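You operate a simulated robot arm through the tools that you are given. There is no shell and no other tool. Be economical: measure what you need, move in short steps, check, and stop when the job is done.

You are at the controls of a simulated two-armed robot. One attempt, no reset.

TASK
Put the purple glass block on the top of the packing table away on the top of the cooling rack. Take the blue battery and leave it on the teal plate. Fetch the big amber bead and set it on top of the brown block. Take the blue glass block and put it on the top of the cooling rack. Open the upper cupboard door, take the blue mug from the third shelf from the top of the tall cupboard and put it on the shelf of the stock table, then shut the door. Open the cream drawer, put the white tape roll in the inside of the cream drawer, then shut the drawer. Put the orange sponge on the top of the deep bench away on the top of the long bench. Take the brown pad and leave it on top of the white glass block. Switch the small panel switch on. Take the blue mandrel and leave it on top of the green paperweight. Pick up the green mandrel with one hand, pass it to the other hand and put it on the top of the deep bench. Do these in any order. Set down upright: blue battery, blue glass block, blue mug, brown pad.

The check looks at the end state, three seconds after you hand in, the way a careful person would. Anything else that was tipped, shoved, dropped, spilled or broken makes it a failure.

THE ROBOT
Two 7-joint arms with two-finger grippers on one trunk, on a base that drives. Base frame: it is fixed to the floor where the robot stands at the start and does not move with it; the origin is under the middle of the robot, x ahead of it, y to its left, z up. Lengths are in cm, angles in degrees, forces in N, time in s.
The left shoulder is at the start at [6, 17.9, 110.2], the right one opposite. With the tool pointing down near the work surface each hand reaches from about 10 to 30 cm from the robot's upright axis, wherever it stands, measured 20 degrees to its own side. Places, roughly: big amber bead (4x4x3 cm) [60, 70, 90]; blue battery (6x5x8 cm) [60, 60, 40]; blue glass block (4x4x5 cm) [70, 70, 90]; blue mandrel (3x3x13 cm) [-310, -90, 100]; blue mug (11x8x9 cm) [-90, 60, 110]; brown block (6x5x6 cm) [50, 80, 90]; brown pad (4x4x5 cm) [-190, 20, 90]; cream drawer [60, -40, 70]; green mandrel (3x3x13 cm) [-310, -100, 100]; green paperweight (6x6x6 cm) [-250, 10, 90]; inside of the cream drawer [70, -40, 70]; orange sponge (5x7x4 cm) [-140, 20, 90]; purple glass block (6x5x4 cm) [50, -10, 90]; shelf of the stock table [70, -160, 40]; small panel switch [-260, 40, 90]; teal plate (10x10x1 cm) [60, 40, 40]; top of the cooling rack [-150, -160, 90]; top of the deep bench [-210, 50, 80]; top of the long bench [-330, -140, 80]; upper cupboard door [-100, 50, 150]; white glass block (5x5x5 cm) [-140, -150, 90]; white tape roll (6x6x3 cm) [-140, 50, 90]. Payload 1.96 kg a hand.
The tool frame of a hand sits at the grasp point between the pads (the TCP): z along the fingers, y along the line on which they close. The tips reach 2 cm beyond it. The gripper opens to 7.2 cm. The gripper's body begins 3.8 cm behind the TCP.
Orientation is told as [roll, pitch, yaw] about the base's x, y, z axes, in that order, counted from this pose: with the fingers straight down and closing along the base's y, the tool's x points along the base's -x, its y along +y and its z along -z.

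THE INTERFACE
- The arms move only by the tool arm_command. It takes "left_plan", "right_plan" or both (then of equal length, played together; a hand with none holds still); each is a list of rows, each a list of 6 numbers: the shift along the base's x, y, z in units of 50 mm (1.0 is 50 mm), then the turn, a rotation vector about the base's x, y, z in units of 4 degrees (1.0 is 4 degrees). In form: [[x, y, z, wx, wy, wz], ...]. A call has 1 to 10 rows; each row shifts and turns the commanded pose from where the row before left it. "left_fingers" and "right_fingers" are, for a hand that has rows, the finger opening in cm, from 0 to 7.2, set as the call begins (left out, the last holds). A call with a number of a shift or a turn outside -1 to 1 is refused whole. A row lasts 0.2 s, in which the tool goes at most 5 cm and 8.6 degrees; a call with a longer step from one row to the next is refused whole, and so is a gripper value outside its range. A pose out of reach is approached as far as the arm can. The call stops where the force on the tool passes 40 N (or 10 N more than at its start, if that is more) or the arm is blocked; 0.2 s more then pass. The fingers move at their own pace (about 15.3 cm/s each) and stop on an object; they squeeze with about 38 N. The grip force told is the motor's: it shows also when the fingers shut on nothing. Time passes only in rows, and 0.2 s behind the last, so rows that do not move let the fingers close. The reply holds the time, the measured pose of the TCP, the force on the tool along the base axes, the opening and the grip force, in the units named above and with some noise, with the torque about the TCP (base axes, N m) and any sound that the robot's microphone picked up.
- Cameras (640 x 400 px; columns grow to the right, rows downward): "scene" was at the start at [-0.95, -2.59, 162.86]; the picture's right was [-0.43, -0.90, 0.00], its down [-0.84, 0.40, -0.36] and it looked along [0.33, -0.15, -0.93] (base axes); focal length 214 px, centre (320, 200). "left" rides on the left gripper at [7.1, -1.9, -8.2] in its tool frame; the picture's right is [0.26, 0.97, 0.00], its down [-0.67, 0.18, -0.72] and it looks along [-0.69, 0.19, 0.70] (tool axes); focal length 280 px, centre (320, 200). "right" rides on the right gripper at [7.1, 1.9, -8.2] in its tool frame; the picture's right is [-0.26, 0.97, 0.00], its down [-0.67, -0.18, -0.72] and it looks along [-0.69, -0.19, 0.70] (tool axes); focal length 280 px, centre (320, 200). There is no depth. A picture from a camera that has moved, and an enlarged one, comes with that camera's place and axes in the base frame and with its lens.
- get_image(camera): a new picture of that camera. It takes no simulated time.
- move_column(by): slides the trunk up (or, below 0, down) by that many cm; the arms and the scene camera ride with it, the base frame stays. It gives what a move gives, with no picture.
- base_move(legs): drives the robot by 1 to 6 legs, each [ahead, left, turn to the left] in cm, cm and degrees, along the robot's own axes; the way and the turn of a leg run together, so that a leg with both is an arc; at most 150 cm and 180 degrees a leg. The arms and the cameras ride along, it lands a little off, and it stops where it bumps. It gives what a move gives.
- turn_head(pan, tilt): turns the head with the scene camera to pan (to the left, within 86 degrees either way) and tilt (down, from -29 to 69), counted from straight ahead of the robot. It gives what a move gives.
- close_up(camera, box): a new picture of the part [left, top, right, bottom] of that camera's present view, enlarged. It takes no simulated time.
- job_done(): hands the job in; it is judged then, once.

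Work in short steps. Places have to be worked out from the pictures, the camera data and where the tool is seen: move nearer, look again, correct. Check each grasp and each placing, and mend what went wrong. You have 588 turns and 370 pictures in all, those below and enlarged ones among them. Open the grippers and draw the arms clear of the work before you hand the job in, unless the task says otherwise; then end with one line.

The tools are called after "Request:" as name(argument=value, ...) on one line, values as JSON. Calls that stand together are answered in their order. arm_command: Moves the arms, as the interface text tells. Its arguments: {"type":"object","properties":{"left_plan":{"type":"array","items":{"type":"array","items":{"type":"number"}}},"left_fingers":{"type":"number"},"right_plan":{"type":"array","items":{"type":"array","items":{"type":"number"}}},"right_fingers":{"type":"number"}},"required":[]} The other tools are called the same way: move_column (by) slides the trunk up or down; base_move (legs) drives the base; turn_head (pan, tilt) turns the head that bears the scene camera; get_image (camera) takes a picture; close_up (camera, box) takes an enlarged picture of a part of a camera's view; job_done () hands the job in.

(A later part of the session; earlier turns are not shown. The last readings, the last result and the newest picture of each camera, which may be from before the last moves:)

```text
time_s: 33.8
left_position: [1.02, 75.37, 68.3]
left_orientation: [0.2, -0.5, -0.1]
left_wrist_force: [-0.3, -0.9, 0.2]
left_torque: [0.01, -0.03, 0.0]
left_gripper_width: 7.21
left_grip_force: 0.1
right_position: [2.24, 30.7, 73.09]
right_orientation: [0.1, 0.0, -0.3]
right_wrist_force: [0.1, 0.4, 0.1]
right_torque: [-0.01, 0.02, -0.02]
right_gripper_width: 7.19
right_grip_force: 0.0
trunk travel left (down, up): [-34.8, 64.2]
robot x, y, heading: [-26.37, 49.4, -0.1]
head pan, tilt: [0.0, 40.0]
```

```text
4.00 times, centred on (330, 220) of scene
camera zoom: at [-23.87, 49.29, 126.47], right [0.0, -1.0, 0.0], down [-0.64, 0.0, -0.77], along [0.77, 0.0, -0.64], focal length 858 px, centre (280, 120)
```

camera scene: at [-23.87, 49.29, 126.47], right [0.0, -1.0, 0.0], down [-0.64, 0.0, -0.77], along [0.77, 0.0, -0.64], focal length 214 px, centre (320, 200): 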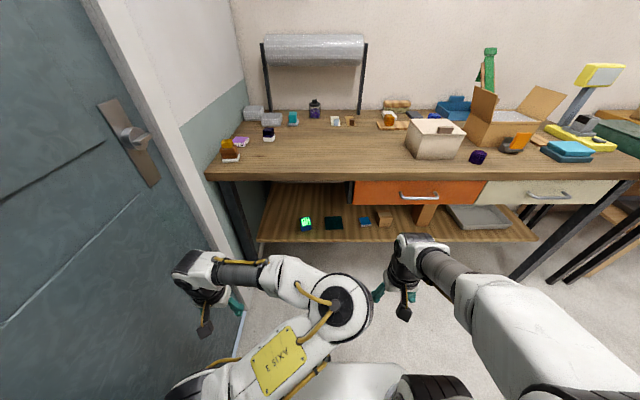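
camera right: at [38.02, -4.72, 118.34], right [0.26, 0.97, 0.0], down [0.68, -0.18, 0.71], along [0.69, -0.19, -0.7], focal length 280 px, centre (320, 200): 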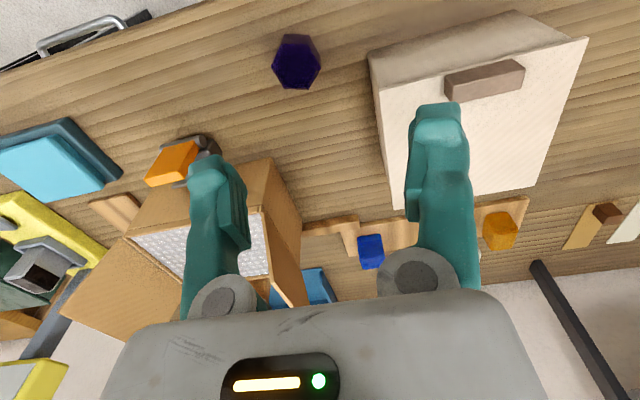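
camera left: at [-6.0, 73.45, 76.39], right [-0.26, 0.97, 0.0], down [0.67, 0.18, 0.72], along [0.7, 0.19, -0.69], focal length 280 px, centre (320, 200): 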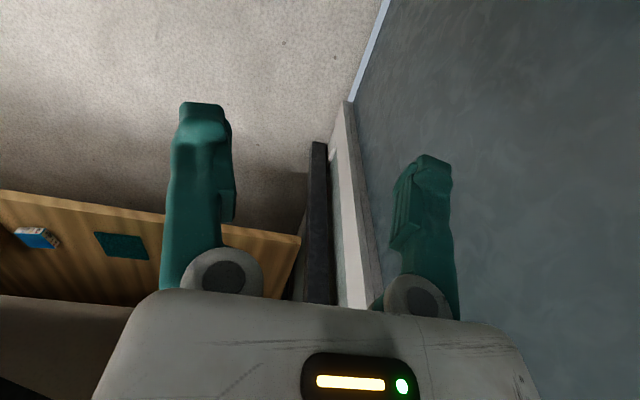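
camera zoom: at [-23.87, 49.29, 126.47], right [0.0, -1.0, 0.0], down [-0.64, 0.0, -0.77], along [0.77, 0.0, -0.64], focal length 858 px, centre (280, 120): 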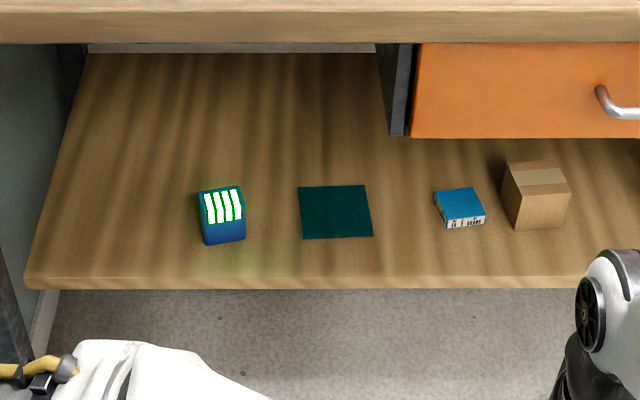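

Battery ≈[59,57], plate ≈[63,41] on the shelf. I'll pitch the left hand 45° forward and drive up to about (5,42).

Request:
arm_command(left_plan=[[0, -0.2, 0, 0, -1, 0], [0, -0.2, 0, 0, -1, 0], [0, -0.2, 0, 0, -1, 0], [0, -0.2, 0, 0, -1, 0], [0, -0.2, 0, 0, -1, 0], [0, -0.2, 0, 0, -1, 0], [0, 0, 0, 0, -1, 0], [0, 0, 0, 0, -1, 0], [0, 0, 0, 0, -1, 0], [0, 0, 0, 0, -1, 0]])

Request:
base_move(legs=[[30, -7, 0]])

Request:
get_image(camera="left")

Request:
get_image(camera="scene")

```text
time_s: 36.0
left_position: [13.99, 72.71, 72.64]
left_orientation: [0.3, -40.5, -0.2]
left_wrist_force: [-0.8, 0.1, 0.9]
left_torque: [-0.02, 0.03, 0.01]
left_gripper_width: 7.21
left_grip_force: 0.2
left hand out of reach, approached as far as the arm can: row 1, 2, 3, 4, 5, 6, 7, 8, 9, 10
right_position: [2.38, 30.72, 73.08]
right_orientation: [0.1, 0.0, -0.2]
right_wrist_force: [0.5, -1.0, 0.4]
right_torque: [0.03, -0.05, -0.01]
right_gripper_width: 7.2
right_grip_force: 0.0
trunk travel left (down, up): [-34.8, 64.2]
robot x, y, heading: [-26.37, 49.65, -0.0]
head pan, tilt: [0.0, 40.0]
```

```text
time_s: 38.1
left_position: [42.21, 65.73, 72.37]
left_orientation: [0.0, -39.8, 0.1]
left_wrist_force: [0.4, 0.5, -1.0]
left_torque: [0.02, 0.03, 0.01]
left_gripper_width: 7.2
left_grip_force: 0.0
right_position: [30.78, 23.57, 72.95]
right_orientation: [0.0, -0.1, -0.3]
right_wrist_force: [0.1, 0.8, -0.5]
right_torque: [0.03, 0.0, 0.0]
right_gripper_width: 7.2
right_grip_force: 0.0
trunk travel left (down, up): [-34.8, 64.2]
robot x, y, heading: [2.23, 42.22, -0.5]
head pan, tilt: [0.0, 40.0]
stopped in leg 1: the robot was blocked; the commanded pose is now the measured one
```

```text
337 pictures are left
camera left: at [31.61, 63.76, 74.21], right [-0.2, 0.96, -0.17], down [0.06, 0.18, 0.98], along [0.98, 0.19, -0.09], focal length 280 px, centre (320, 200)
```

left: 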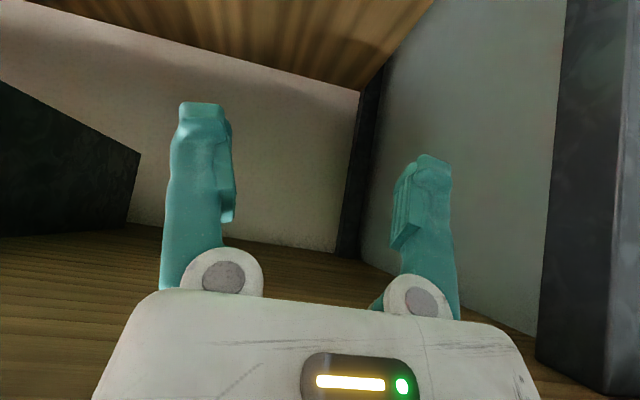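

```text
336 pictures are left
camera scene: at [4.68, 42.3, 126.47], right [-0.01, -1.0, 0.0], down [-0.64, 0.0, -0.77], along [0.77, 0.0, -0.64], focal length 214 px, centre (320, 200)
```

scene: 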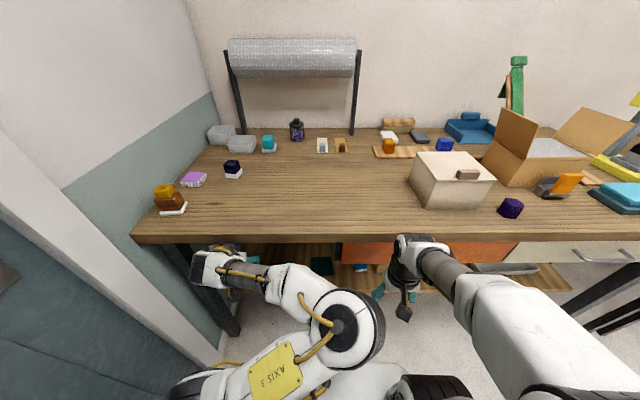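

Blocked near the goal, close enough. Lower the left hand below the table edge and look at the battery.

Request:
arm_command(left_plan=[[-0.3, -0.3, -0.8, 0, 0, 0], [0, -0.5, -0.8, 0, 0, 0], [0, -0.5, -0.8, 0, 0, 0], [0, -0.3, -0.6, 0, 0, 0], [0, 0, -0.6, 0, 0, 0]])

Request:
get_image(camera="left")

```text
time_s: 39.3
left_position: [44.03, 58.23, 54.75]
left_orientation: [0.1, -39.8, 0.1]
left_wrist_force: [-0.1, -0.3, -0.4]
left_torque: [-0.02, 0.0, 0.01]
left_gripper_width: 7.21
left_grip_force: 0.0
left hand out of reach, approached as far as the arm can: row 1, 2
right_position: [30.76, 23.69, 72.99]
right_orientation: [0.2, 0.1, -0.2]
right_wrist_force: [-1.0, -0.9, 0.9]
right_torque: [-0.02, -0.01, 0.0]
right_gripper_width: 7.19
right_grip_force: 0.0
trunk travel left (down, up): [-34.8, 64.2]
robot x, y, heading: [2.03, 42.67, -0.5]
head pan, tilt: [0.0, 40.0]
```

```text
335 pictures are left
camera left: at [33.34, 56.24, 56.5], right [-0.2, 0.96, -0.17], down [0.06, 0.18, 0.98], along [0.98, 0.19, -0.09], focal length 280 px, centre (320, 200)
```

left: 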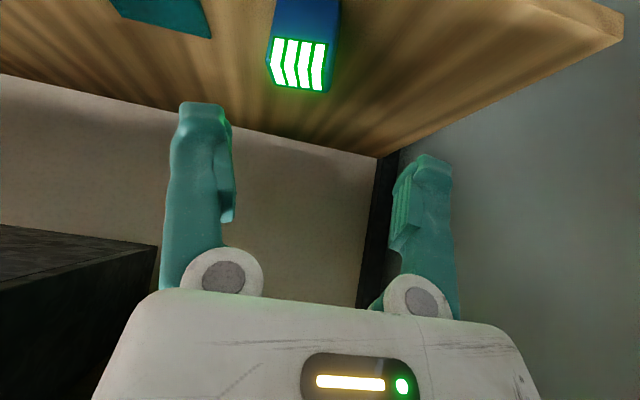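

Request:
close_up(camera="left", box=[100, 0, 420, 120])

```text
2.00 times, centred on (260, 60) of left
camera zoom: at [33.34, 56.24, 56.5], right [-0.2, 0.96, -0.17], down [0.06, 0.18, 0.98], along [0.98, 0.19, -0.09], focal length 561 px, centre (440, 480)
```

zoom: 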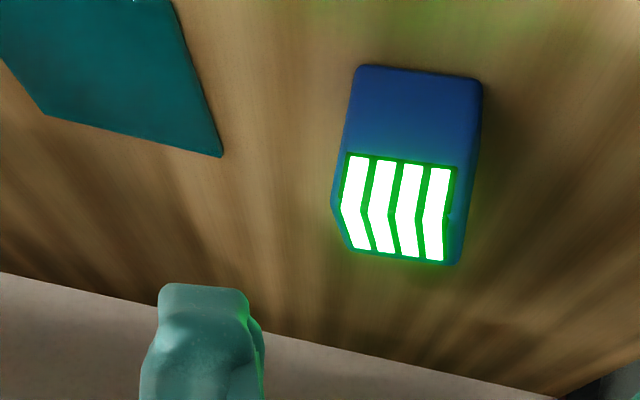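

Triangulation: battery front ≈x 59.2, centre ≈[61.7,57.3], shelf z≈34.7, yaw ≈+8°. Go to a pre-grasp along the tool axis.

Request:
arm_command(left_plan=[[0.5, -0.1, -0.3, 0, 0, 1], [0.5, -0.1, -0.3, 0, 0, 1], [0.5, -0.1, -0.4, 0, 0, 0], [0.5, 0, -0.4, 0, 0, 0], [0.48, 0, -0.22, 0, 0, 0]])

Request:
get_image(camera="left")

```text
time_s: 40.5
left_position: [56.32, 56.86, 46.81]
left_orientation: [0.0, -39.9, 8.1]
left_wrist_force: [0.0, 0.7, -0.3]
left_torque: [0.0, -0.01, 0.0]
left_gripper_width: 7.18
left_grip_force: 0.1
right_position: [30.65, 23.46, 73.14]
right_orientation: [0.1, 0.0, -0.3]
right_wrist_force: [-0.2, 0.3, -0.3]
right_torque: [0.0, 0.0, -0.02]
right_gripper_width: 7.17
right_grip_force: 0.0
trunk travel left (down, up): [-34.8, 64.2]
robot x, y, heading: [2.32, 42.78, -0.7]
head pan, tilt: [0.0, 40.0]
```

```text
333 pictures are left
camera left: at [46.1, 53.32, 48.55], right [-0.34, 0.93, -0.17], down [0.03, 0.19, 0.98], along [0.94, 0.32, -0.09], focal length 280 px, centre (320, 200)
```

left: 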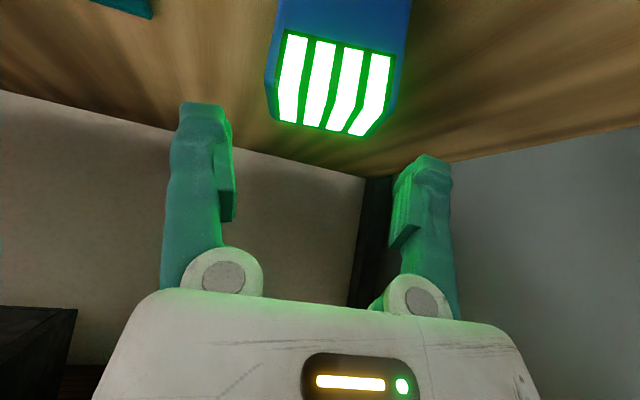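

Request:
arm_command(left_plan=[[0.25, 0.04, -0.3, 0, 0, 0], [0.25, 0.04, -0.3, 0, 0, 0], [0, 0, 0, 0, 0, 0]])

Request:
get_image(camera="left")

```text
time_s: 41.3
left_position: [58.59, 57.33, 43.83]
left_orientation: [0.1, -40.0, 8.0]
left_wrist_force: [-0.1, -0.4, -0.7]
left_torque: [0.01, 0.02, 0.02]
left_gripper_width: 7.18
left_grip_force: 0.2
right_position: [30.5, 23.73, 73.11]
right_orientation: [0.0, -0.2, -0.3]
right_wrist_force: [0.1, 0.4, 0.4]
right_torque: [0.01, 0.02, -0.01]
right_gripper_width: 7.19
right_grip_force: 0.1
trunk travel left (down, up): [-34.8, 64.2]
robot x, y, heading: [2.09, 42.54, -0.3]
head pan, tilt: [0.0, 40.0]
```

```text
332 pictures are left
camera left: at [48.33, 53.95, 45.56], right [-0.34, 0.93, -0.17], down [0.03, 0.19, 0.98], along [0.94, 0.32, -0.09], focal length 280 px, centre (320, 200)
```

left: 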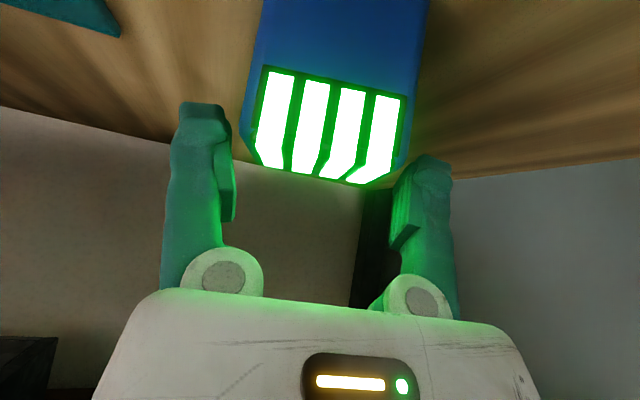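

Request:
arm_command(left_plan=[[0.13, 0.02, -0.15, 0, 0, 0], [0.13, 0.02, -0.15, 0, 0, 0], [0, 0, 0, 0, 0, 0]])

Request:
get_image(camera="left")

```text
time_s: 42.1
left_position: [60.42, 57.59, 42.65]
left_orientation: [0.0, -40.4, 8.1]
left_wrist_force: [2.7, -0.1, 24.4]
left_torque: [-0.11, 0.31, 0.1]
left_gripper_width: 7.21
left_grip_force: 0.5
right_position: [30.69, 23.66, 73.19]
right_orientation: [0.1, -0.1, -0.4]
right_wrist_force: [0.3, 1.0, 0.4]
right_torque: [0.0, 0.0, -0.02]
right_gripper_width: 7.22
right_grip_force: 0.0
trunk travel left (down, up): [-34.8, 64.2]
robot x, y, heading: [2.27, 42.74, -0.4]
head pan, tilt: [0.0, 40.0]
```

```text
331 pictures are left
camera left: at [50.09, 54.09, 44.28], right [-0.33, 0.93, -0.17], down [0.03, 0.19, 0.98], along [0.94, 0.32, -0.09], focal length 280 px, centre (320, 200)
```

left: 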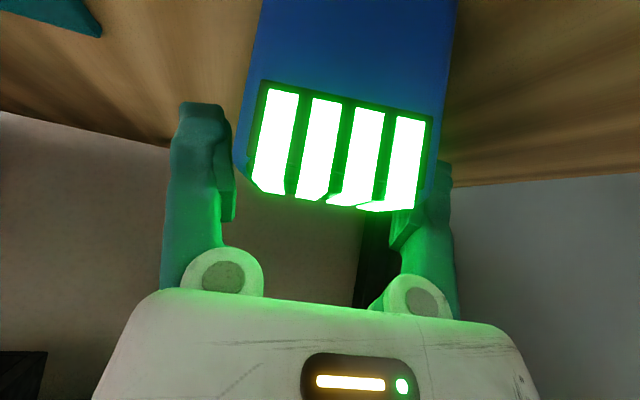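

The right fingertip touched the battery top; battery is yawed more and slightly to +y. Back off, yaw a bit more, look again.

Request:
arm_command(left_plan=[[-0.25, -0.03, 0.3, 0, 0, 0], [-0.13, 0.05, 0.15, 0, 0, 0.75], [0, 0.03, 0, 0, 0, 0.75]])

Request:
get_image(camera="left")

Request:
turn_head(pan=0, tilt=30)

```text
time_s: 42.4
left_position: [59.4, 57.55, 42.45]
left_orientation: [0.2, -39.8, 8.0]
left_wrist_force: [4.8, -0.6, 8.4]
left_torque: [-0.14, 0.08, 0.07]
left_gripper_width: 7.23
left_grip_force: 0.1
right_position: [30.79, 23.59, 72.96]
right_orientation: [-0.1, 0.1, -0.3]
right_wrist_force: [-1.0, 0.0, 0.6]
right_torque: [0.0, -0.02, 0.04]
right_gripper_width: 7.21
right_grip_force: 0.0
trunk travel left (down, up): [-34.8, 64.2]
robot x, y, heading: [2.28, 42.73, -0.4]
head pan, tilt: [0.0, 40.0]
stopped in row 1 (left hand): the force on the tool passed its limit at 54 N (the readings are from after the stop); the commanded pose is now the measured one
```

```text
330 pictures are left
camera left: at [49.18, 54.09, 44.34], right [-0.33, 0.93, -0.17], down [0.03, 0.19, 0.98], along [0.94, 0.32, -0.09], focal length 280 px, centre (320, 200)
```

left: 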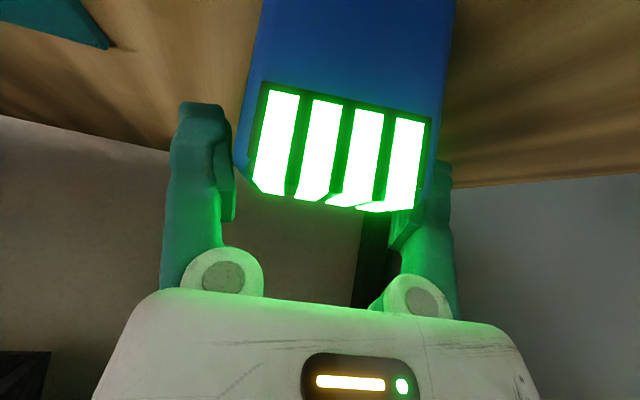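

```text
time_s: 43.2
left_position: [59.44, 57.45, 42.53]
left_orientation: [0.2, -39.9, 8.0]
left_wrist_force: [8.0, -1.2, 15.8]
left_torque: [-0.14, 0.11, 0.06]
left_gripper_width: 7.2
left_grip_force: 0.4
right_position: [30.79, 23.73, 72.92]
right_orientation: [0.0, 0.0, -0.3]
right_wrist_force: [-0.2, 0.3, 1.0]
right_torque: [-0.02, -0.06, 0.03]
right_gripper_width: 7.19
right_grip_force: 0.0
trunk travel left (down, up): [-34.8, 64.2]
robot x, y, heading: [2.16, 42.81, -0.4]
head pan, tilt: [0.0, 30.0]
```

The battery shows signs of dragging; go straight up to unload.

Request:
arm_command(left_plan=[[0, 0, 0.06, 0, 0, 0], [0, 0, 0.1, 0, 0, 0], [0, 0, 0.2, 0, 0, 0]])

Request:
get_image(camera="left")

Request:
get_image(camera="scene")

```text
time_s: 43.6
left_position: [59.14, 57.42, 42.46]
left_orientation: [0.3, -39.7, 7.8]
left_wrist_force: [6.6, 0.2, 15.5]
left_torque: [-0.16, 0.08, 0.05]
left_gripper_width: 7.25
left_grip_force: 0.2
right_position: [30.73, 23.58, 73.11]
right_orientation: [0.0, 0.1, -0.2]
right_wrist_force: [-0.1, -0.9, -0.3]
right_torque: [-0.01, -0.01, 0.03]
right_gripper_width: 7.18
right_grip_force: 0.1
trunk travel left (down, up): [-34.8, 64.2]
robot x, y, heading: [2.17, 42.84, -0.5]
head pan, tilt: [0.0, 30.0]
stopped in row 1 (left hand): the force on the tool passed its limit at 45 N (the readings are from after the stop); the commanded pose is now the measured one
```

```text
329 pictures are left
camera left: at [48.91, 54.06, 44.33], right [-0.33, 0.93, -0.16], down [0.04, 0.19, 0.98], along [0.94, 0.32, -0.1], focal length 280 px, centre (320, 200)
```

left: 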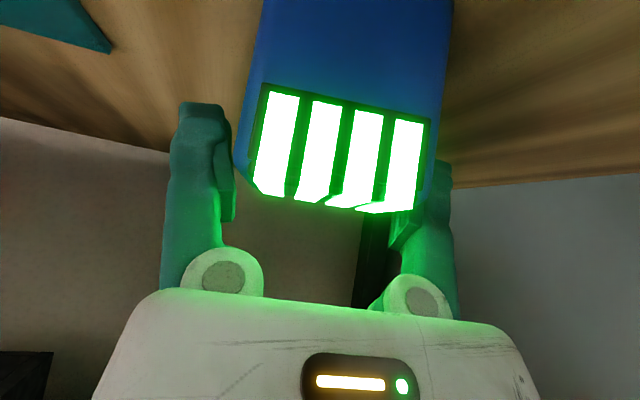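

```text
328 pictures are left
camera scene: at [5.2, 42.3, 128.03], right [-0.01, -1.0, 0.0], down [-0.5, 0.0, -0.87], along [0.87, -0.01, -0.5], focal length 214 px, centre (320, 200)
```

scene: 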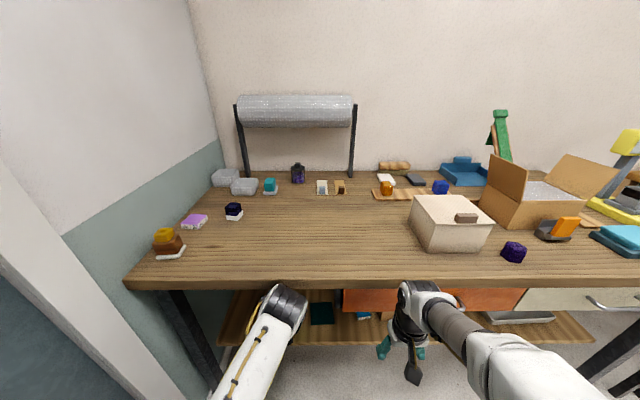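

Looking closely, the battery is straddled by both fingers (wedged), so simply closing is sensible.

Request:
arm_command(left_plan=[[0, 0, 0, 0, 0, 0], [0, 0, 0, 0, 0, 0], [0, 0, 0, 0, 0, 0]], left_fingers=4)

Request:
get_image(camera="left")

```text
time_s: 44.4
left_position: [59.18, 57.46, 42.55]
left_orientation: [0.3, -39.6, 7.7]
left_wrist_force: [0.6, -1.9, 10.8]
left_torque: [-0.25, 0.29, 0.08]
left_gripper_width: 7.12
left_grip_force: 38.0
right_position: [30.78, 23.55, 73.0]
right_orientation: [0.0, 0.0, -0.2]
right_wrist_force: [-0.1, -0.9, 0.3]
right_torque: [0.01, 0.0, 0.0]
right_gripper_width: 7.19
right_grip_force: 0.0
trunk travel left (down, up): [-34.8, 64.2]
robot x, y, heading: [2.26, 42.56, -0.6]
head pan, tilt: [0.0, 30.0]
```

```text
327 pictures are left
camera left: at [48.9, 54.06, 44.35], right [-0.33, 0.93, -0.16], down [0.04, 0.19, 0.98], along [0.94, 0.32, -0.1], focal length 280 px, centre (320, 200)
```

left: 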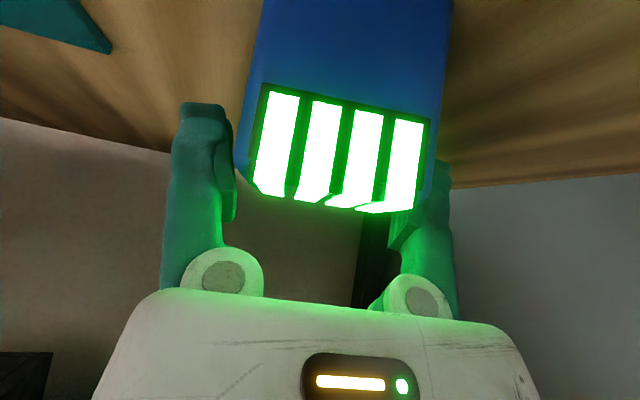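

Gripped at 7.1 cm, probably slightly misaligned. Open, yaw +5° and re-close to compare width.

Request:
arm_command(left_plan=[[0, 0, 0, 0, 0, 0], [0, 0, 0, 0, 0, 0], [0, 0, 0, 0, 0, 0.6], [0, 0, 0, 0, 0, 0.6]], left_fingers=7.2)

Request:
arm_command(left_plan=[[0, 0, 0, 0, 0, 0], [0, 0, 0, 0, 0, 0], [0, 0, 0, 0, 0, 0]], left_fingers=4)

Request:
close_up(camera="left", box=[160, 0, 480, 240])

```text
time_s: 45.4
left_position: [59.43, 57.39, 42.86]
left_orientation: [0.2, -40.1, 12.6]
left_wrist_force: [0.0, 0.3, -0.8]
left_torque: [-0.03, -0.03, 0.03]
left_gripper_width: 7.2
left_grip_force: 0.1
right_position: [30.67, 23.68, 73.24]
right_orientation: [0.1, 0.0, -0.3]
right_wrist_force: [-1.3, 0.7, 0.0]
right_torque: [0.01, -0.02, 0.03]
right_gripper_width: 7.22
right_grip_force: 0.1
trunk travel left (down, up): [-34.8, 64.2]
robot x, y, heading: [2.35, 42.38, -0.5]
head pan, tilt: [0.0, 30.0]
```

```text
time_s: 46.2
left_position: [59.4, 57.36, 42.84]
left_orientation: [0.1, -40.1, 12.7]
left_wrist_force: [8.4, 1.2, 17.9]
left_torque: [-0.17, 0.06, 0.08]
left_gripper_width: 6.7
left_grip_force: 37.8
right_position: [30.65, 23.59, 73.12]
right_orientation: [0.1, 0.0, -0.4]
right_wrist_force: [-0.9, 0.9, 0.3]
right_torque: [0.01, 0.01, 0.04]
right_gripper_width: 7.19
right_grip_force: 0.0
trunk travel left (down, up): [-34.8, 64.2]
robot x, y, heading: [2.65, 42.3, -0.3]
head pan, tilt: [0.0, 30.0]
```

```text
1.67 times, centred on (320, 120) of left
camera zoom: at [49.48, 53.13, 44.63], right [-0.41, 0.9, -0.17], down [0.01, 0.19, 0.98], along [0.91, 0.4, -0.09], focal length 467 px, centre (320, 333)
```

zoom: 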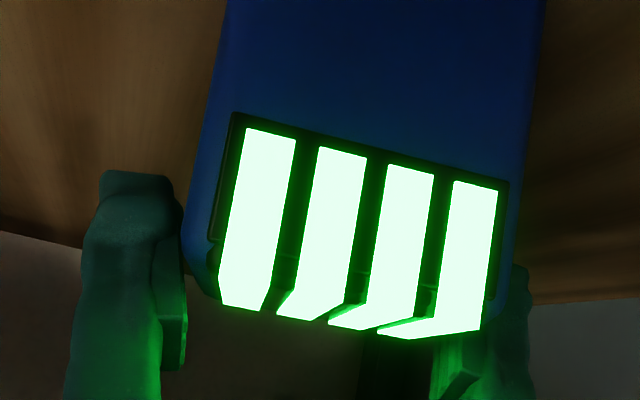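

Width fell to 6.70; yaw a further +5° and re-close.

Request:
arm_command(left_plan=[[0, 0, 0, 0, 0, 0], [0, 0, 0, 0, 0, 0], [0.02, 0.02, 0, 0, 0, 0.6], [0.02, 0.02, 0, 0, 0, 0.6]], left_fingers=7.2)

Request:
arm_command(left_plan=[[0, 0, 0, 0, 0, 0], [0, 0, 0, 0, 0, 0], [0, 0, 0, 0, 0, 0]], left_fingers=4)

Request:
get_image(camera="left")

```text
time_s: 47.2
left_position: [59.38, 57.75, 42.7]
left_orientation: [0.4, -39.8, 17.5]
left_wrist_force: [-2.2, 0.0, 1.8]
left_torque: [-0.01, 0.03, 0.03]
left_gripper_width: 7.17
left_grip_force: 0.0
right_position: [30.72, 23.59, 73.05]
right_orientation: [0.1, -0.1, -0.4]
right_wrist_force: [-1.2, 0.5, -0.2]
right_torque: [-0.02, 0.0, 0.0]
right_gripper_width: 7.19
right_grip_force: 0.1
trunk travel left (down, up): [-34.8, 64.2]
robot x, y, heading: [1.99, 42.63, -0.2]
head pan, tilt: [0.0, 30.0]
```

```text
time_s: 48.0
left_position: [59.45, 57.68, 42.74]
left_orientation: [0.3, -39.8, 17.3]
left_wrist_force: [0.2, 0.0, 0.1]
left_torque: [0.03, 0.12, -0.01]
left_gripper_width: 6.94
left_grip_force: 38.0
right_position: [30.77, 23.56, 73.09]
right_orientation: [0.0, 0.1, -0.3]
right_wrist_force: [-1.0, 0.6, -0.1]
right_torque: [0.03, 0.0, 0.0]
right_gripper_width: 7.2
right_grip_force: 0.1
trunk travel left (down, up): [-34.8, 64.2]
robot x, y, heading: [2.02, 42.42, -0.3]
head pan, tilt: [0.0, 30.0]
```

```text
325 pictures are left
camera left: at [49.93, 52.59, 44.45], right [-0.48, 0.86, -0.16], down [0.0, 0.19, 0.98], along [0.88, 0.47, -0.09], focal length 280 px, centre (320, 200)
```

left: 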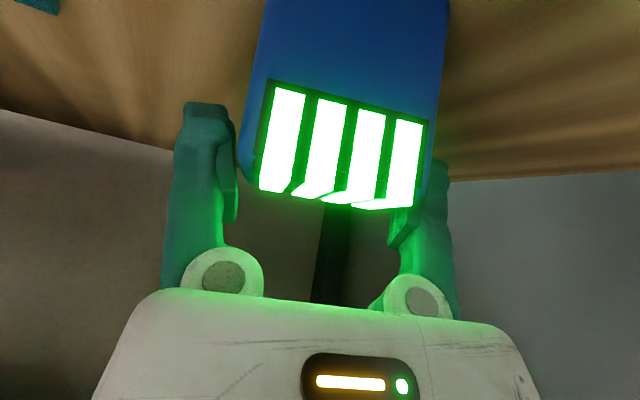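

Grip seems to be only at the battery's front; reopen, retreat upward along the tool and re-measure.

Request:
arm_command(left_plan=[[0, 0, 0, 0, 0, 0], [0, 0, 0, 0, 0, 0], [-0.05, 0, 0.06, 0, 0, 0], [-0.1, 0, 0.15, 0, 0, 0], [-0.2, 0, 0.3, 0, 0, 0], [-0.2, 0, 0.3, 0, 0, 0]], left_fingers=7.2)

Request:
get_image(camera="left")

```text
time_s: 49.4
left_position: [56.42, 57.89, 47.11]
left_orientation: [0.2, -40.3, 17.6]
left_wrist_force: [-5.2, -0.3, -3.9]
left_torque: [0.06, -0.5, -0.12]
left_gripper_width: 7.18
left_grip_force: 0.2
right_position: [30.26, 23.69, 73.2]
right_orientation: [0.1, -0.2, -0.3]
right_wrist_force: [-0.9, 1.1, -0.3]
right_torque: [-0.06, -0.08, -0.02]
right_gripper_width: 7.2
right_grip_force: 0.1
trunk travel left (down, up): [-34.8, 64.2]
robot x, y, heading: [2.06, 42.08, -0.6]
head pan, tilt: [0.0, 30.0]
```

```text
324 pictures are left
camera left: at [46.91, 52.8, 48.72], right [-0.48, 0.86, -0.17], down [0.0, 0.19, 0.98], along [0.88, 0.48, -0.09], focal length 280 px, centre (320, 200)
```

left: 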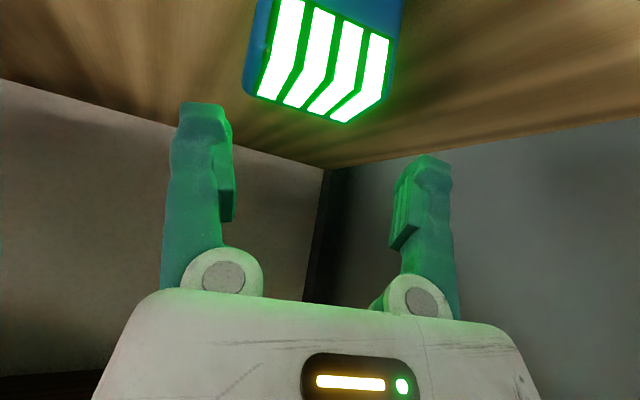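

Request:
close_up(camera="left", box=[220, 0, 420, 130])

```text
3.08 times, centred on (320, 65) of left
camera zoom: at [46.91, 52.8, 48.72], right [-0.48, 0.86, -0.17], down [0.0, 0.19, 0.98], along [0.88, 0.48, -0.09], focal length 863 px, centre (320, 615)
```

zoom: 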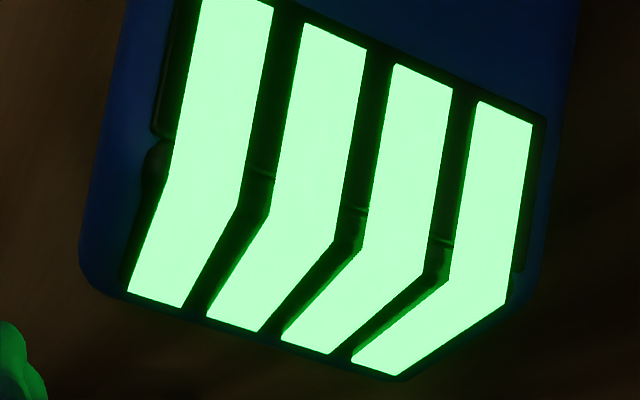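

Battery yaw ≈11°, front-top mid ≈[57.5,57.7,42.5]. Realign: yaw to 11°, shift slightly back and to −y.

Request:
arm_command(left_plan=[[-0.14, -0.07, 0, 0, 0, -0.8], [-0.14, -0.07, 0, 0, 0, -0.8], [0, 0, 0, 0, 0, 0]])

Request:
close_up(camera="left", box=[160, 0, 480, 200])

```text
time_s: 50.2
left_position: [55.29, 56.99, 47.24]
left_orientation: [0.3, -40.3, 11.0]
left_wrist_force: [-0.1, 1.4, -0.9]
left_torque: [-0.02, 0.01, -0.01]
left_gripper_width: 7.18
left_grip_force: 0.1
right_position: [30.42, 23.4, 73.19]
right_orientation: [0.2, -0.3, -0.3]
right_wrist_force: [1.2, -0.5, 0.0]
right_torque: [0.01, 0.02, 0.01]
right_gripper_width: 7.2
right_grip_force: 0.0
trunk travel left (down, up): [-34.8, 64.2]
robot x, y, heading: [2.4, 42.04, -0.1]
head pan, tilt: [0.0, 30.0]
```

```text
2.00 times, centred on (320, 100) of left
camera zoom: at [45.26, 52.99, 48.93], right [-0.38, 0.91, -0.17], down [0.02, 0.19, 0.98], along [0.92, 0.37, -0.09], focal length 561 px, centre (320, 400)
```

zoom: 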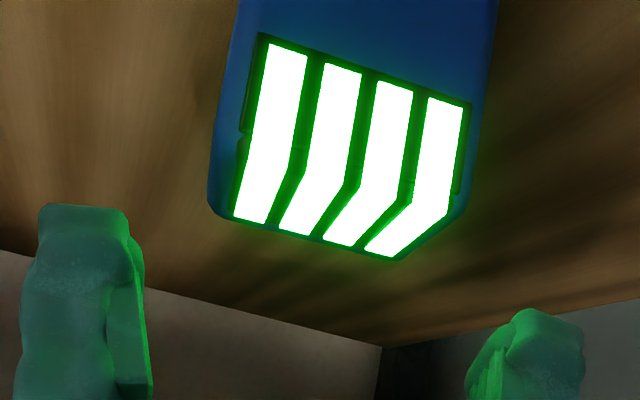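

Request:
arm_command(left_plan=[[0.2, 0.09, -0.25, 0, 0, 0], [0.2, 0.04, -0.25, 0, 0, 0], [0.1, 0.02, -0.12, 0, 0, 0], [0, 0, 0, 0, 0, 0]])

Request:
get_image(camera="left")

```text
time_s: 51.2
left_position: [57.1, 57.84, 44.2]
left_orientation: [0.1, -40.4, 11.2]
left_wrist_force: [-0.5, -0.7, -0.1]
left_torque: [0.04, 0.0, -0.02]
left_gripper_width: 7.22
left_grip_force: 0.1
right_position: [29.58, 23.75, 73.53]
right_orientation: [0.0, -0.9, -0.2]
right_wrist_force: [0.7, -0.9, -0.4]
right_torque: [-0.01, -0.01, -0.03]
right_gripper_width: 7.23
right_grip_force: 0.1
trunk travel left (down, up): [-34.8, 64.2]
robot x, y, heading: [2.55, 42.47, -0.4]
head pan, tilt: [0.0, 30.0]
```

```text
321 pictures are left
camera left: at [46.98, 53.91, 45.9], right [-0.38, 0.91, -0.17], down [0.01, 0.19, 0.98], along [0.92, 0.37, -0.08], focal length 280 px, centre (320, 200)
```

left: 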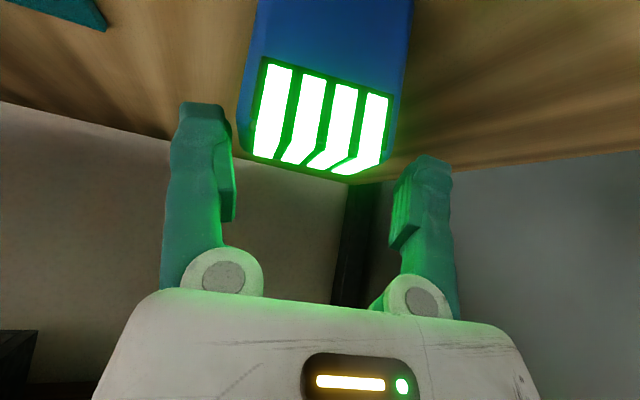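

The right hand's reading shifted, suggesting my left elbow is pushing on the table. Check with the scene camera.

Request:
turn_head(pan=10, tilt=60)

Request:
get_image(camera="scene")

Request:
get_image(camera="right")

```text
time_s: 52.1
left_position: [56.86, 58.01, 44.14]
left_orientation: [0.1, -40.2, 11.2]
left_wrist_force: [0.5, -0.1, -0.2]
left_torque: [-0.01, 0.0, 0.0]
left_gripper_width: 7.23
left_grip_force: 0.1
right_position: [29.65, 23.71, 73.54]
right_orientation: [-0.1, -0.9, -0.3]
right_wrist_force: [0.0, 0.2, -0.6]
right_torque: [-0.01, 0.02, 0.0]
right_gripper_width: 7.19
right_grip_force: 0.0
trunk travel left (down, up): [-34.8, 64.2]
robot x, y, heading: [2.22, 42.32, -0.4]
head pan, tilt: [10.0, 60.0]
```

```text
320 pictures are left
camera scene: at [0.82, 43.67, 123.74], right [0.17, -0.99, 0.0], down [-0.84, -0.15, -0.51], along [0.51, 0.08, -0.86], focal length 214 px, centre (320, 200)
```

scene: 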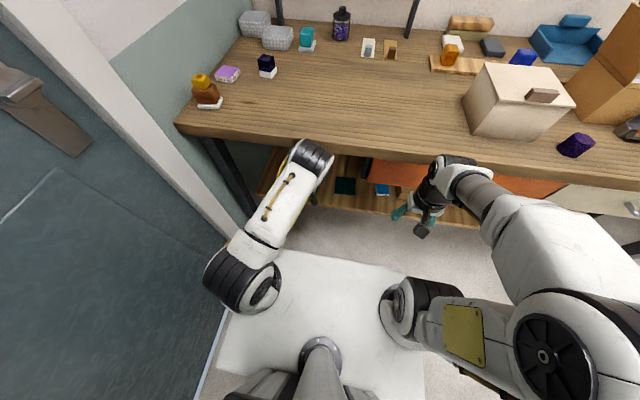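

```text
319 pictures are left
camera right: at [22.54, 25.67, 81.55], right [0.27, 0.96, 0.0], down [0.66, -0.19, 0.73], along [0.7, -0.19, -0.69], focal length 280 px, centre (320, 200)
```

right: 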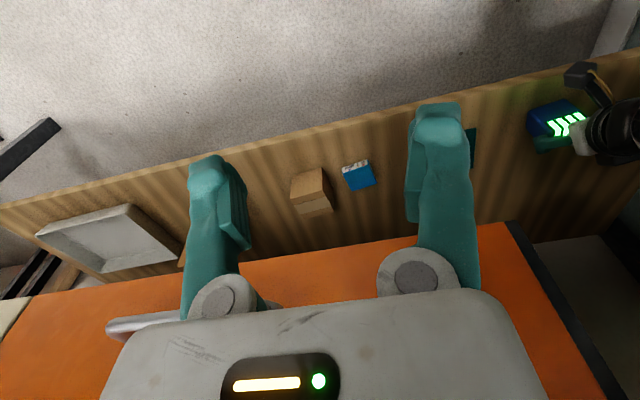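

Yes, the elbow presses on the table edge. Retreat, lower the trunk so the arm passes under the tabletop.

Request:
arm_command(left_plan=[[-0.4, 0, 0.5, 0, 0, 0], [-0.5, 0, 0.5, 0, 0, 0], [-0.5, 0, 0.2, 0, 0, 0]])

Request:
base_move(legs=[[-25, 0, 0]])

Request:
move_column(by=-25)

Request:
get_image(camera="scene")

```text
time_s: 52.9
left_position: [51.22, 58.09, 49.93]
left_orientation: [0.1, -40.0, 11.1]
left_wrist_force: [-0.4, -0.1, 0.4]
left_torque: [-0.01, 0.0, -0.01]
left_gripper_width: 7.17
left_grip_force: 0.1
right_position: [30.86, 23.71, 73.38]
right_orientation: [0.0, 0.0, -0.4]
right_wrist_force: [0.9, -0.4, -0.1]
right_torque: [-0.02, -0.01, 0.01]
right_gripper_width: 7.24
right_grip_force: 0.0
trunk travel left (down, up): [-34.8, 64.2]
robot x, y, heading: [2.64, 43.03, -0.5]
head pan, tilt: [10.0, 60.0]
```

```text
time_s: 54.8
left_position: [25.51, 58.08, 49.59]
left_orientation: [0.4, -39.7, 11.0]
left_wrist_force: [-0.1, -0.7, 0.8]
left_torque: [-0.02, -0.03, 0.01]
left_gripper_width: 7.19
left_grip_force: 0.0
right_position: [5.47, 23.71, 73.07]
right_orientation: [0.1, 0.0, -0.4]
right_wrist_force: [0.0, -0.1, 0.1]
right_torque: [0.0, 0.03, 0.03]
right_gripper_width: 7.22
right_grip_force: 0.1
trunk travel left (down, up): [-34.8, 64.2]
robot x, y, heading: [-22.86, 42.42, 0.1]
head pan, tilt: [10.0, 60.0]
```

```text
time_s: 57.3
left_position: [25.65, 58.14, 24.77]
left_orientation: [0.4, -39.8, 11.1]
left_wrist_force: [0.1, 0.1, -0.4]
left_torque: [-0.03, 0.0, 0.0]
left_gripper_width: 7.21
left_grip_force: 0.0
right_position: [5.32, 23.72, 48.16]
right_orientation: [0.0, 0.1, -0.4]
right_wrist_force: [0.5, 0.7, -0.2]
right_torque: [-0.02, -0.02, 0.03]
right_gripper_width: 7.18
right_grip_force: 0.0
trunk travel left (down, up): [-9.8, 89.2]
robot x, y, heading: [-23.26, 42.7, -0.5]
head pan, tilt: [10.0, 60.0]
```

```text
318 pictures are left
camera scene: at [-22.61, 43.59, 98.8], right [0.17, -0.99, 0.0], down [-0.85, -0.15, -0.5], along [0.49, 0.08, -0.87], focal length 214 px, centre (320, 200)
```

scene: 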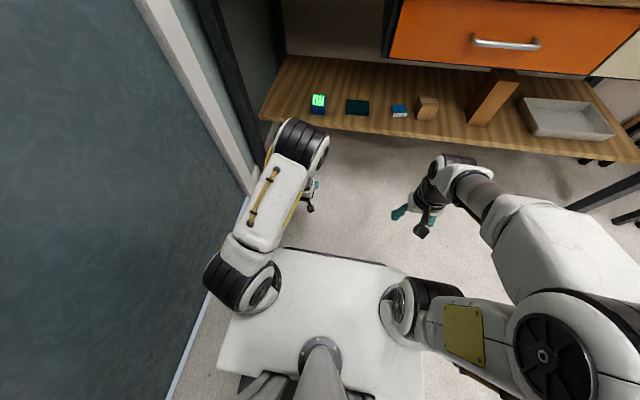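

Request:
arm_command(left_plan=[[0, 0, 0.9, 0, 0, 0], [0, 0, 0.9, 0, 0, 0], [0, 0, 0.9, 0, 0, 0], [0, 0, 0.9, 0, 0, 0], [0, 0, 0.9, 0, 0, 0], [0, 0, 0.5, 0, 0, 0]])

Request:
close_up(camera="scene", box=[270, 70, 430, 150])

Request:
get_image(camera="scene")

```text
time_s: 58.7
left_position: [25.53, 58.16, 49.69]
left_orientation: [0.1, -39.6, 11.2]
left_wrist_force: [-0.2, -0.1, -0.8]
left_torque: [0.04, 0.03, -0.02]
left_gripper_width: 7.2
left_grip_force: 0.0
right_position: [5.35, 23.67, 48.08]
right_orientation: [0.1, 0.0, -0.3]
right_wrist_force: [0.0, 0.1, -0.2]
right_torque: [-0.01, 0.0, -0.01]
right_gripper_width: 7.19
right_grip_force: 0.2
trunk travel left (down, up): [-9.8, 89.2]
robot x, y, heading: [-23.09, 42.4, -0.4]
head pan, tilt: [10.0, 60.0]
```

```text
4.00 times, centred on (350, 110) of scene
camera zoom: at [-22.61, 43.59, 98.79], right [0.17, -0.99, 0.0], down [-0.85, -0.15, -0.5], along [0.49, 0.08, -0.87], focal length 858 px, centre (200, 560)
```

zoom: 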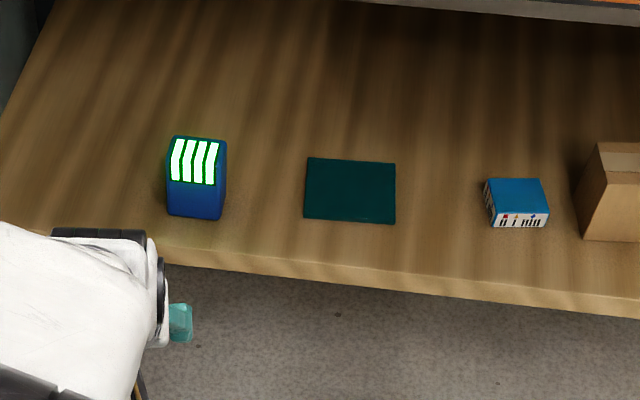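

```text
316 pictures are left
camera scene: at [-22.61, 43.59, 98.79], right [0.17, -0.99, 0.0], down [-0.85, -0.15, -0.5], along [0.49, 0.08, -0.87], focal length 214 px, centre (320, 200)
```

scene: 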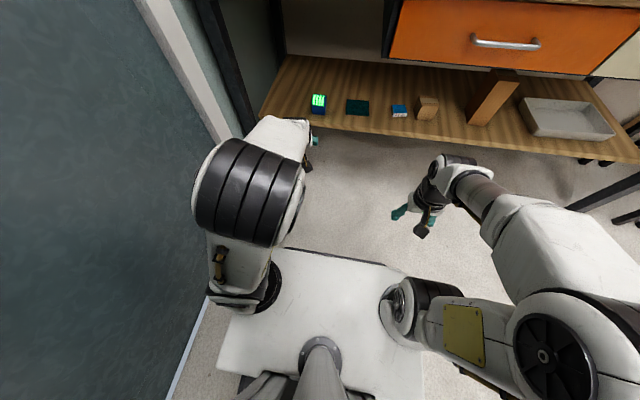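

Good view: battery front x≈56.7, centre ≈[59.2,57.5], yaw≈0; plate centre ≈[64,40.8]. Unyaw the hand and drive in with this arm posture.

Request:
arm_command(left_plan=[[0, -0.1, 0, 0, 0, -0.9], [0, 0, 0, 0, 0, -0.9], [0, 0, 0, 0, 0, -0.9]])

Request:
base_move(legs=[[27, 0, 0]])

Request:
get_image(camera="left")

Request:
get_image(camera="scene")

```text
time_s: 59.5
left_position: [25.59, 57.57, 49.79]
left_orientation: [0.3, -39.8, 0.1]
left_wrist_force: [0.7, -0.6, 0.1]
left_torque: [0.0, 0.02, 0.01]
left_gripper_width: 7.17
left_grip_force: 0.1
right_position: [5.45, 23.8, 48.04]
right_orientation: [0.1, 0.0, -0.3]
right_wrist_force: [-0.6, 0.8, 1.0]
right_torque: [0.02, 0.03, 0.01]
right_gripper_width: 7.2
right_grip_force: 0.1
trunk travel left (down, up): [-9.8, 89.2]
robot x, y, heading: [-23.58, 42.77, -0.3]
head pan, tilt: [10.0, 60.0]
```

```text
time_s: 61.4
left_position: [52.54, 57.64, 49.65]
left_orientation: [0.2, -39.8, 0.6]
left_wrist_force: [0.3, 0.0, -0.1]
left_torque: [-0.01, -0.01, 0.02]
left_gripper_width: 7.18
left_grip_force: 0.1
right_position: [32.4, 23.74, 48.1]
right_orientation: [0.2, 0.0, 0.0]
right_wrist_force: [-0.7, 0.1, 0.2]
right_torque: [0.02, 0.01, 0.02]
right_gripper_width: 7.18
right_grip_force: 0.0
trunk travel left (down, up): [-9.8, 89.2]
robot x, y, heading: [3.48, 42.53, -0.3]
head pan, tilt: [10.0, 60.0]
```

```text
315 pictures are left
camera left: at [41.89, 55.6, 51.5], right [-0.21, 0.96, -0.16], down [0.06, 0.18, 0.98], along [0.98, 0.2, -0.09], focal length 280 px, centre (320, 200)
```

left: 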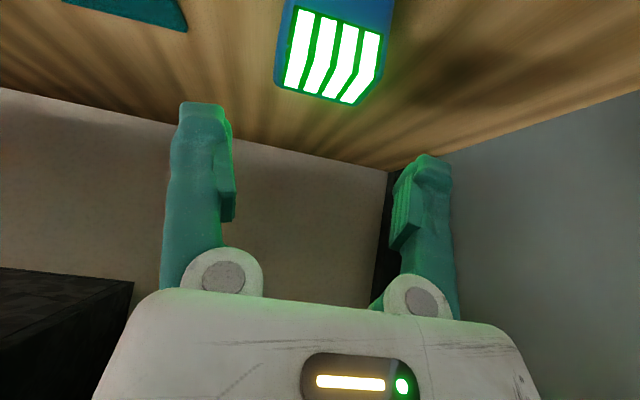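

```text
314 pictures are left
camera scene: at [4.37, 43.48, 98.8], right [0.17, -0.99, 0.0], down [-0.85, -0.15, -0.5], along [0.49, 0.09, -0.87], focal length 214 px, centre (320, 200)
```

scene: 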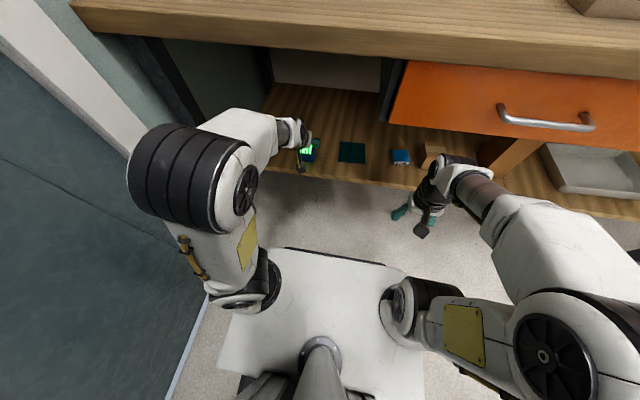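

Request:
close_up(camera="scene", box=[280, 120, 380, 180])

Request:
close_up(camera="left", box=[250, 0, 410, 110])

```text
6.40 times, centred on (330, 150) of scene
camera zoom: at [4.37, 43.48, 98.8], right [0.17, -0.99, 0.0], down [-0.85, -0.15, -0.5], along [0.49, 0.09, -0.87], focal length 1373 px, centre (256, 520)
```

zoom: 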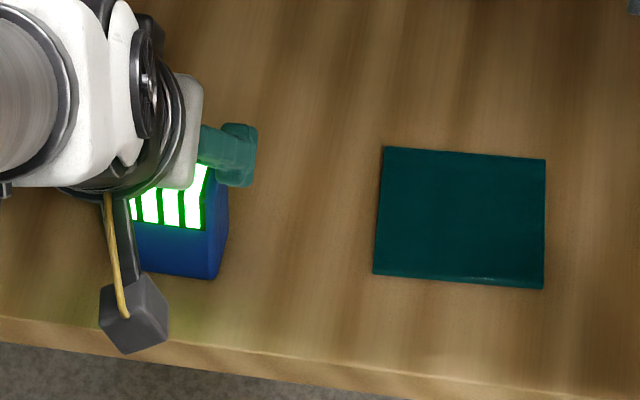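

```text
3.64 times, centred on (330, 55) of left
camera zoom: at [41.89, 55.6, 51.5], right [-0.21, 0.96, -0.16], down [0.06, 0.18, 0.98], along [0.98, 0.2, -0.09], focal length 1020 px, centre (284, 727)
```

zoom: 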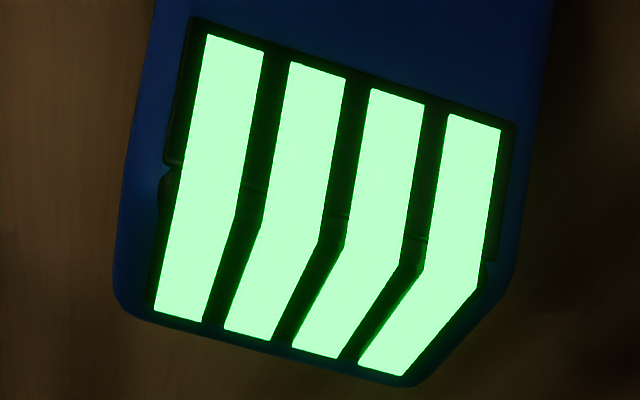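

Yaw ≈0, centre y≈58.0. Move to the pre-grasp line and check centring.

Request:
arm_command(left_plan=[[0.27, 0.04, -0.36, 0, 0, 0], [0.27, 0.04, -0.36, 0, 0, 0], [0, 0, 0, 0, 0, 0]])

Request:
get_image(camera="left")

```text
time_s: 62.2
left_position: [55.39, 58.24, 45.97]
left_orientation: [0.2, -39.8, 0.5]
left_wrist_force: [-0.7, -0.3, -0.1]
left_torque: [-0.04, -0.04, 0.0]
left_gripper_width: 7.21
left_grip_force: 0.1
right_position: [32.51, 23.69, 48.01]
right_orientation: [0.0, 0.0, -0.1]
right_wrist_force: [-0.2, -0.3, -0.3]
right_torque: [0.0, 0.02, -0.01]
right_gripper_width: 7.21
right_grip_force: 0.0
trunk travel left (down, up): [-9.8, 89.2]
robot x, y, heading: [3.77, 42.41, -0.0]
head pan, tilt: [10.0, 60.0]
```

```text
311 pictures are left
camera left: at [44.65, 56.15, 47.77], right [-0.21, 0.96, -0.16], down [0.06, 0.18, 0.98], along [0.98, 0.2, -0.09], focal length 280 px, centre (320, 200)
```

left: 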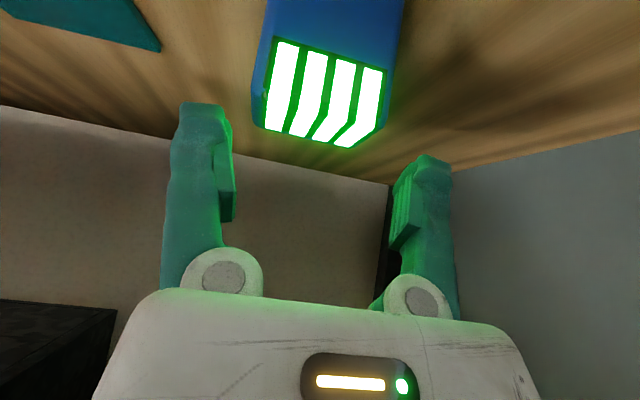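

Request:
arm_command(left_plan=[[0.17, -0.03, -0.2, 0, 0, 0], [0.17, 0, -0.2, 0, 0, 0], [0.17, 0, -0.2, 0, 0, 0], [0, 0, 0, 0, 0, 0]])

Request:
get_image(camera="left")

```text
time_s: 63.2
left_position: [57.69, 57.93, 42.92]
left_orientation: [0.3, -39.8, 0.4]
left_wrist_force: [-0.1, 0.4, 0.9]
left_torque: [-0.02, 0.0, -0.01]
left_gripper_width: 7.22
left_grip_force: 0.0
right_position: [32.46, 23.8, 48.1]
right_orientation: [0.1, 0.1, -0.2]
right_wrist_force: [0.3, 0.2, 0.2]
right_torque: [0.01, -0.01, -0.04]
right_gripper_width: 7.19
right_grip_force: 0.0
trunk travel left (down, up): [-9.8, 89.2]
robot x, y, heading: [4.11, 42.45, -0.2]
head pan, tilt: [10.0, 60.0]
```

```text
310 pictures are left
camera left: at [47.07, 55.91, 44.79], right [-0.21, 0.96, -0.16], down [0.06, 0.18, 0.98], along [0.98, 0.2, -0.09], focal length 280 px, centre (320, 200)
```

left: 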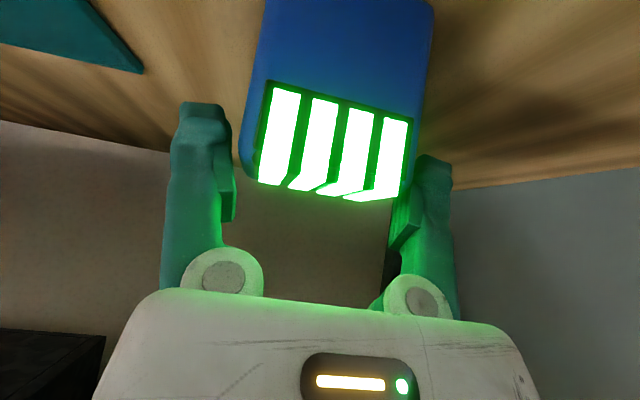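

Request:
arm_command(left_plan=[[0, 0.055, 0, 0, 0, 0], [0.06, 0, -0.08, 0, 0, 0], [0.06, 0, -0.08, 0, 0, 0], [0, 0, 0, 0, 0, 0]])

Request:
get_image(camera="left")

```text
time_s: 64.2
left_position: [58.35, 58.28, 42.43]
left_orientation: [0.3, -40.2, 0.4]
left_wrist_force: [-3.6, -0.2, 28.2]
left_torque: [0.06, 0.36, 0.01]
left_gripper_width: 7.21
left_grip_force: 0.1
right_position: [32.32, 23.65, 48.3]
right_orientation: [0.1, -0.1, 0.0]
right_wrist_force: [0.4, -0.8, -0.2]
right_torque: [-0.01, -0.01, 0.02]
right_gripper_width: 7.18
right_grip_force: 0.1
trunk travel left (down, up): [-9.8, 89.2]
robot x, y, heading: [3.98, 42.72, -0.1]
head pan, tilt: [10.0, 60.0]
```

```text
309 pictures are left
camera left: at [47.76, 56.15, 44.23], right [-0.21, 0.96, -0.17], down [0.05, 0.18, 0.98], along [0.98, 0.2, -0.09], focal length 280 px, centre (320, 200)
```

left: 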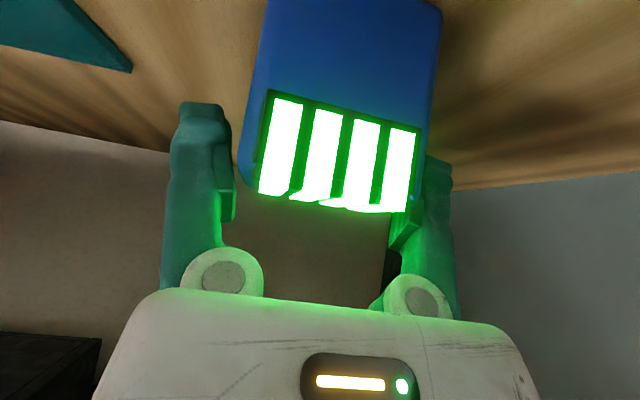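

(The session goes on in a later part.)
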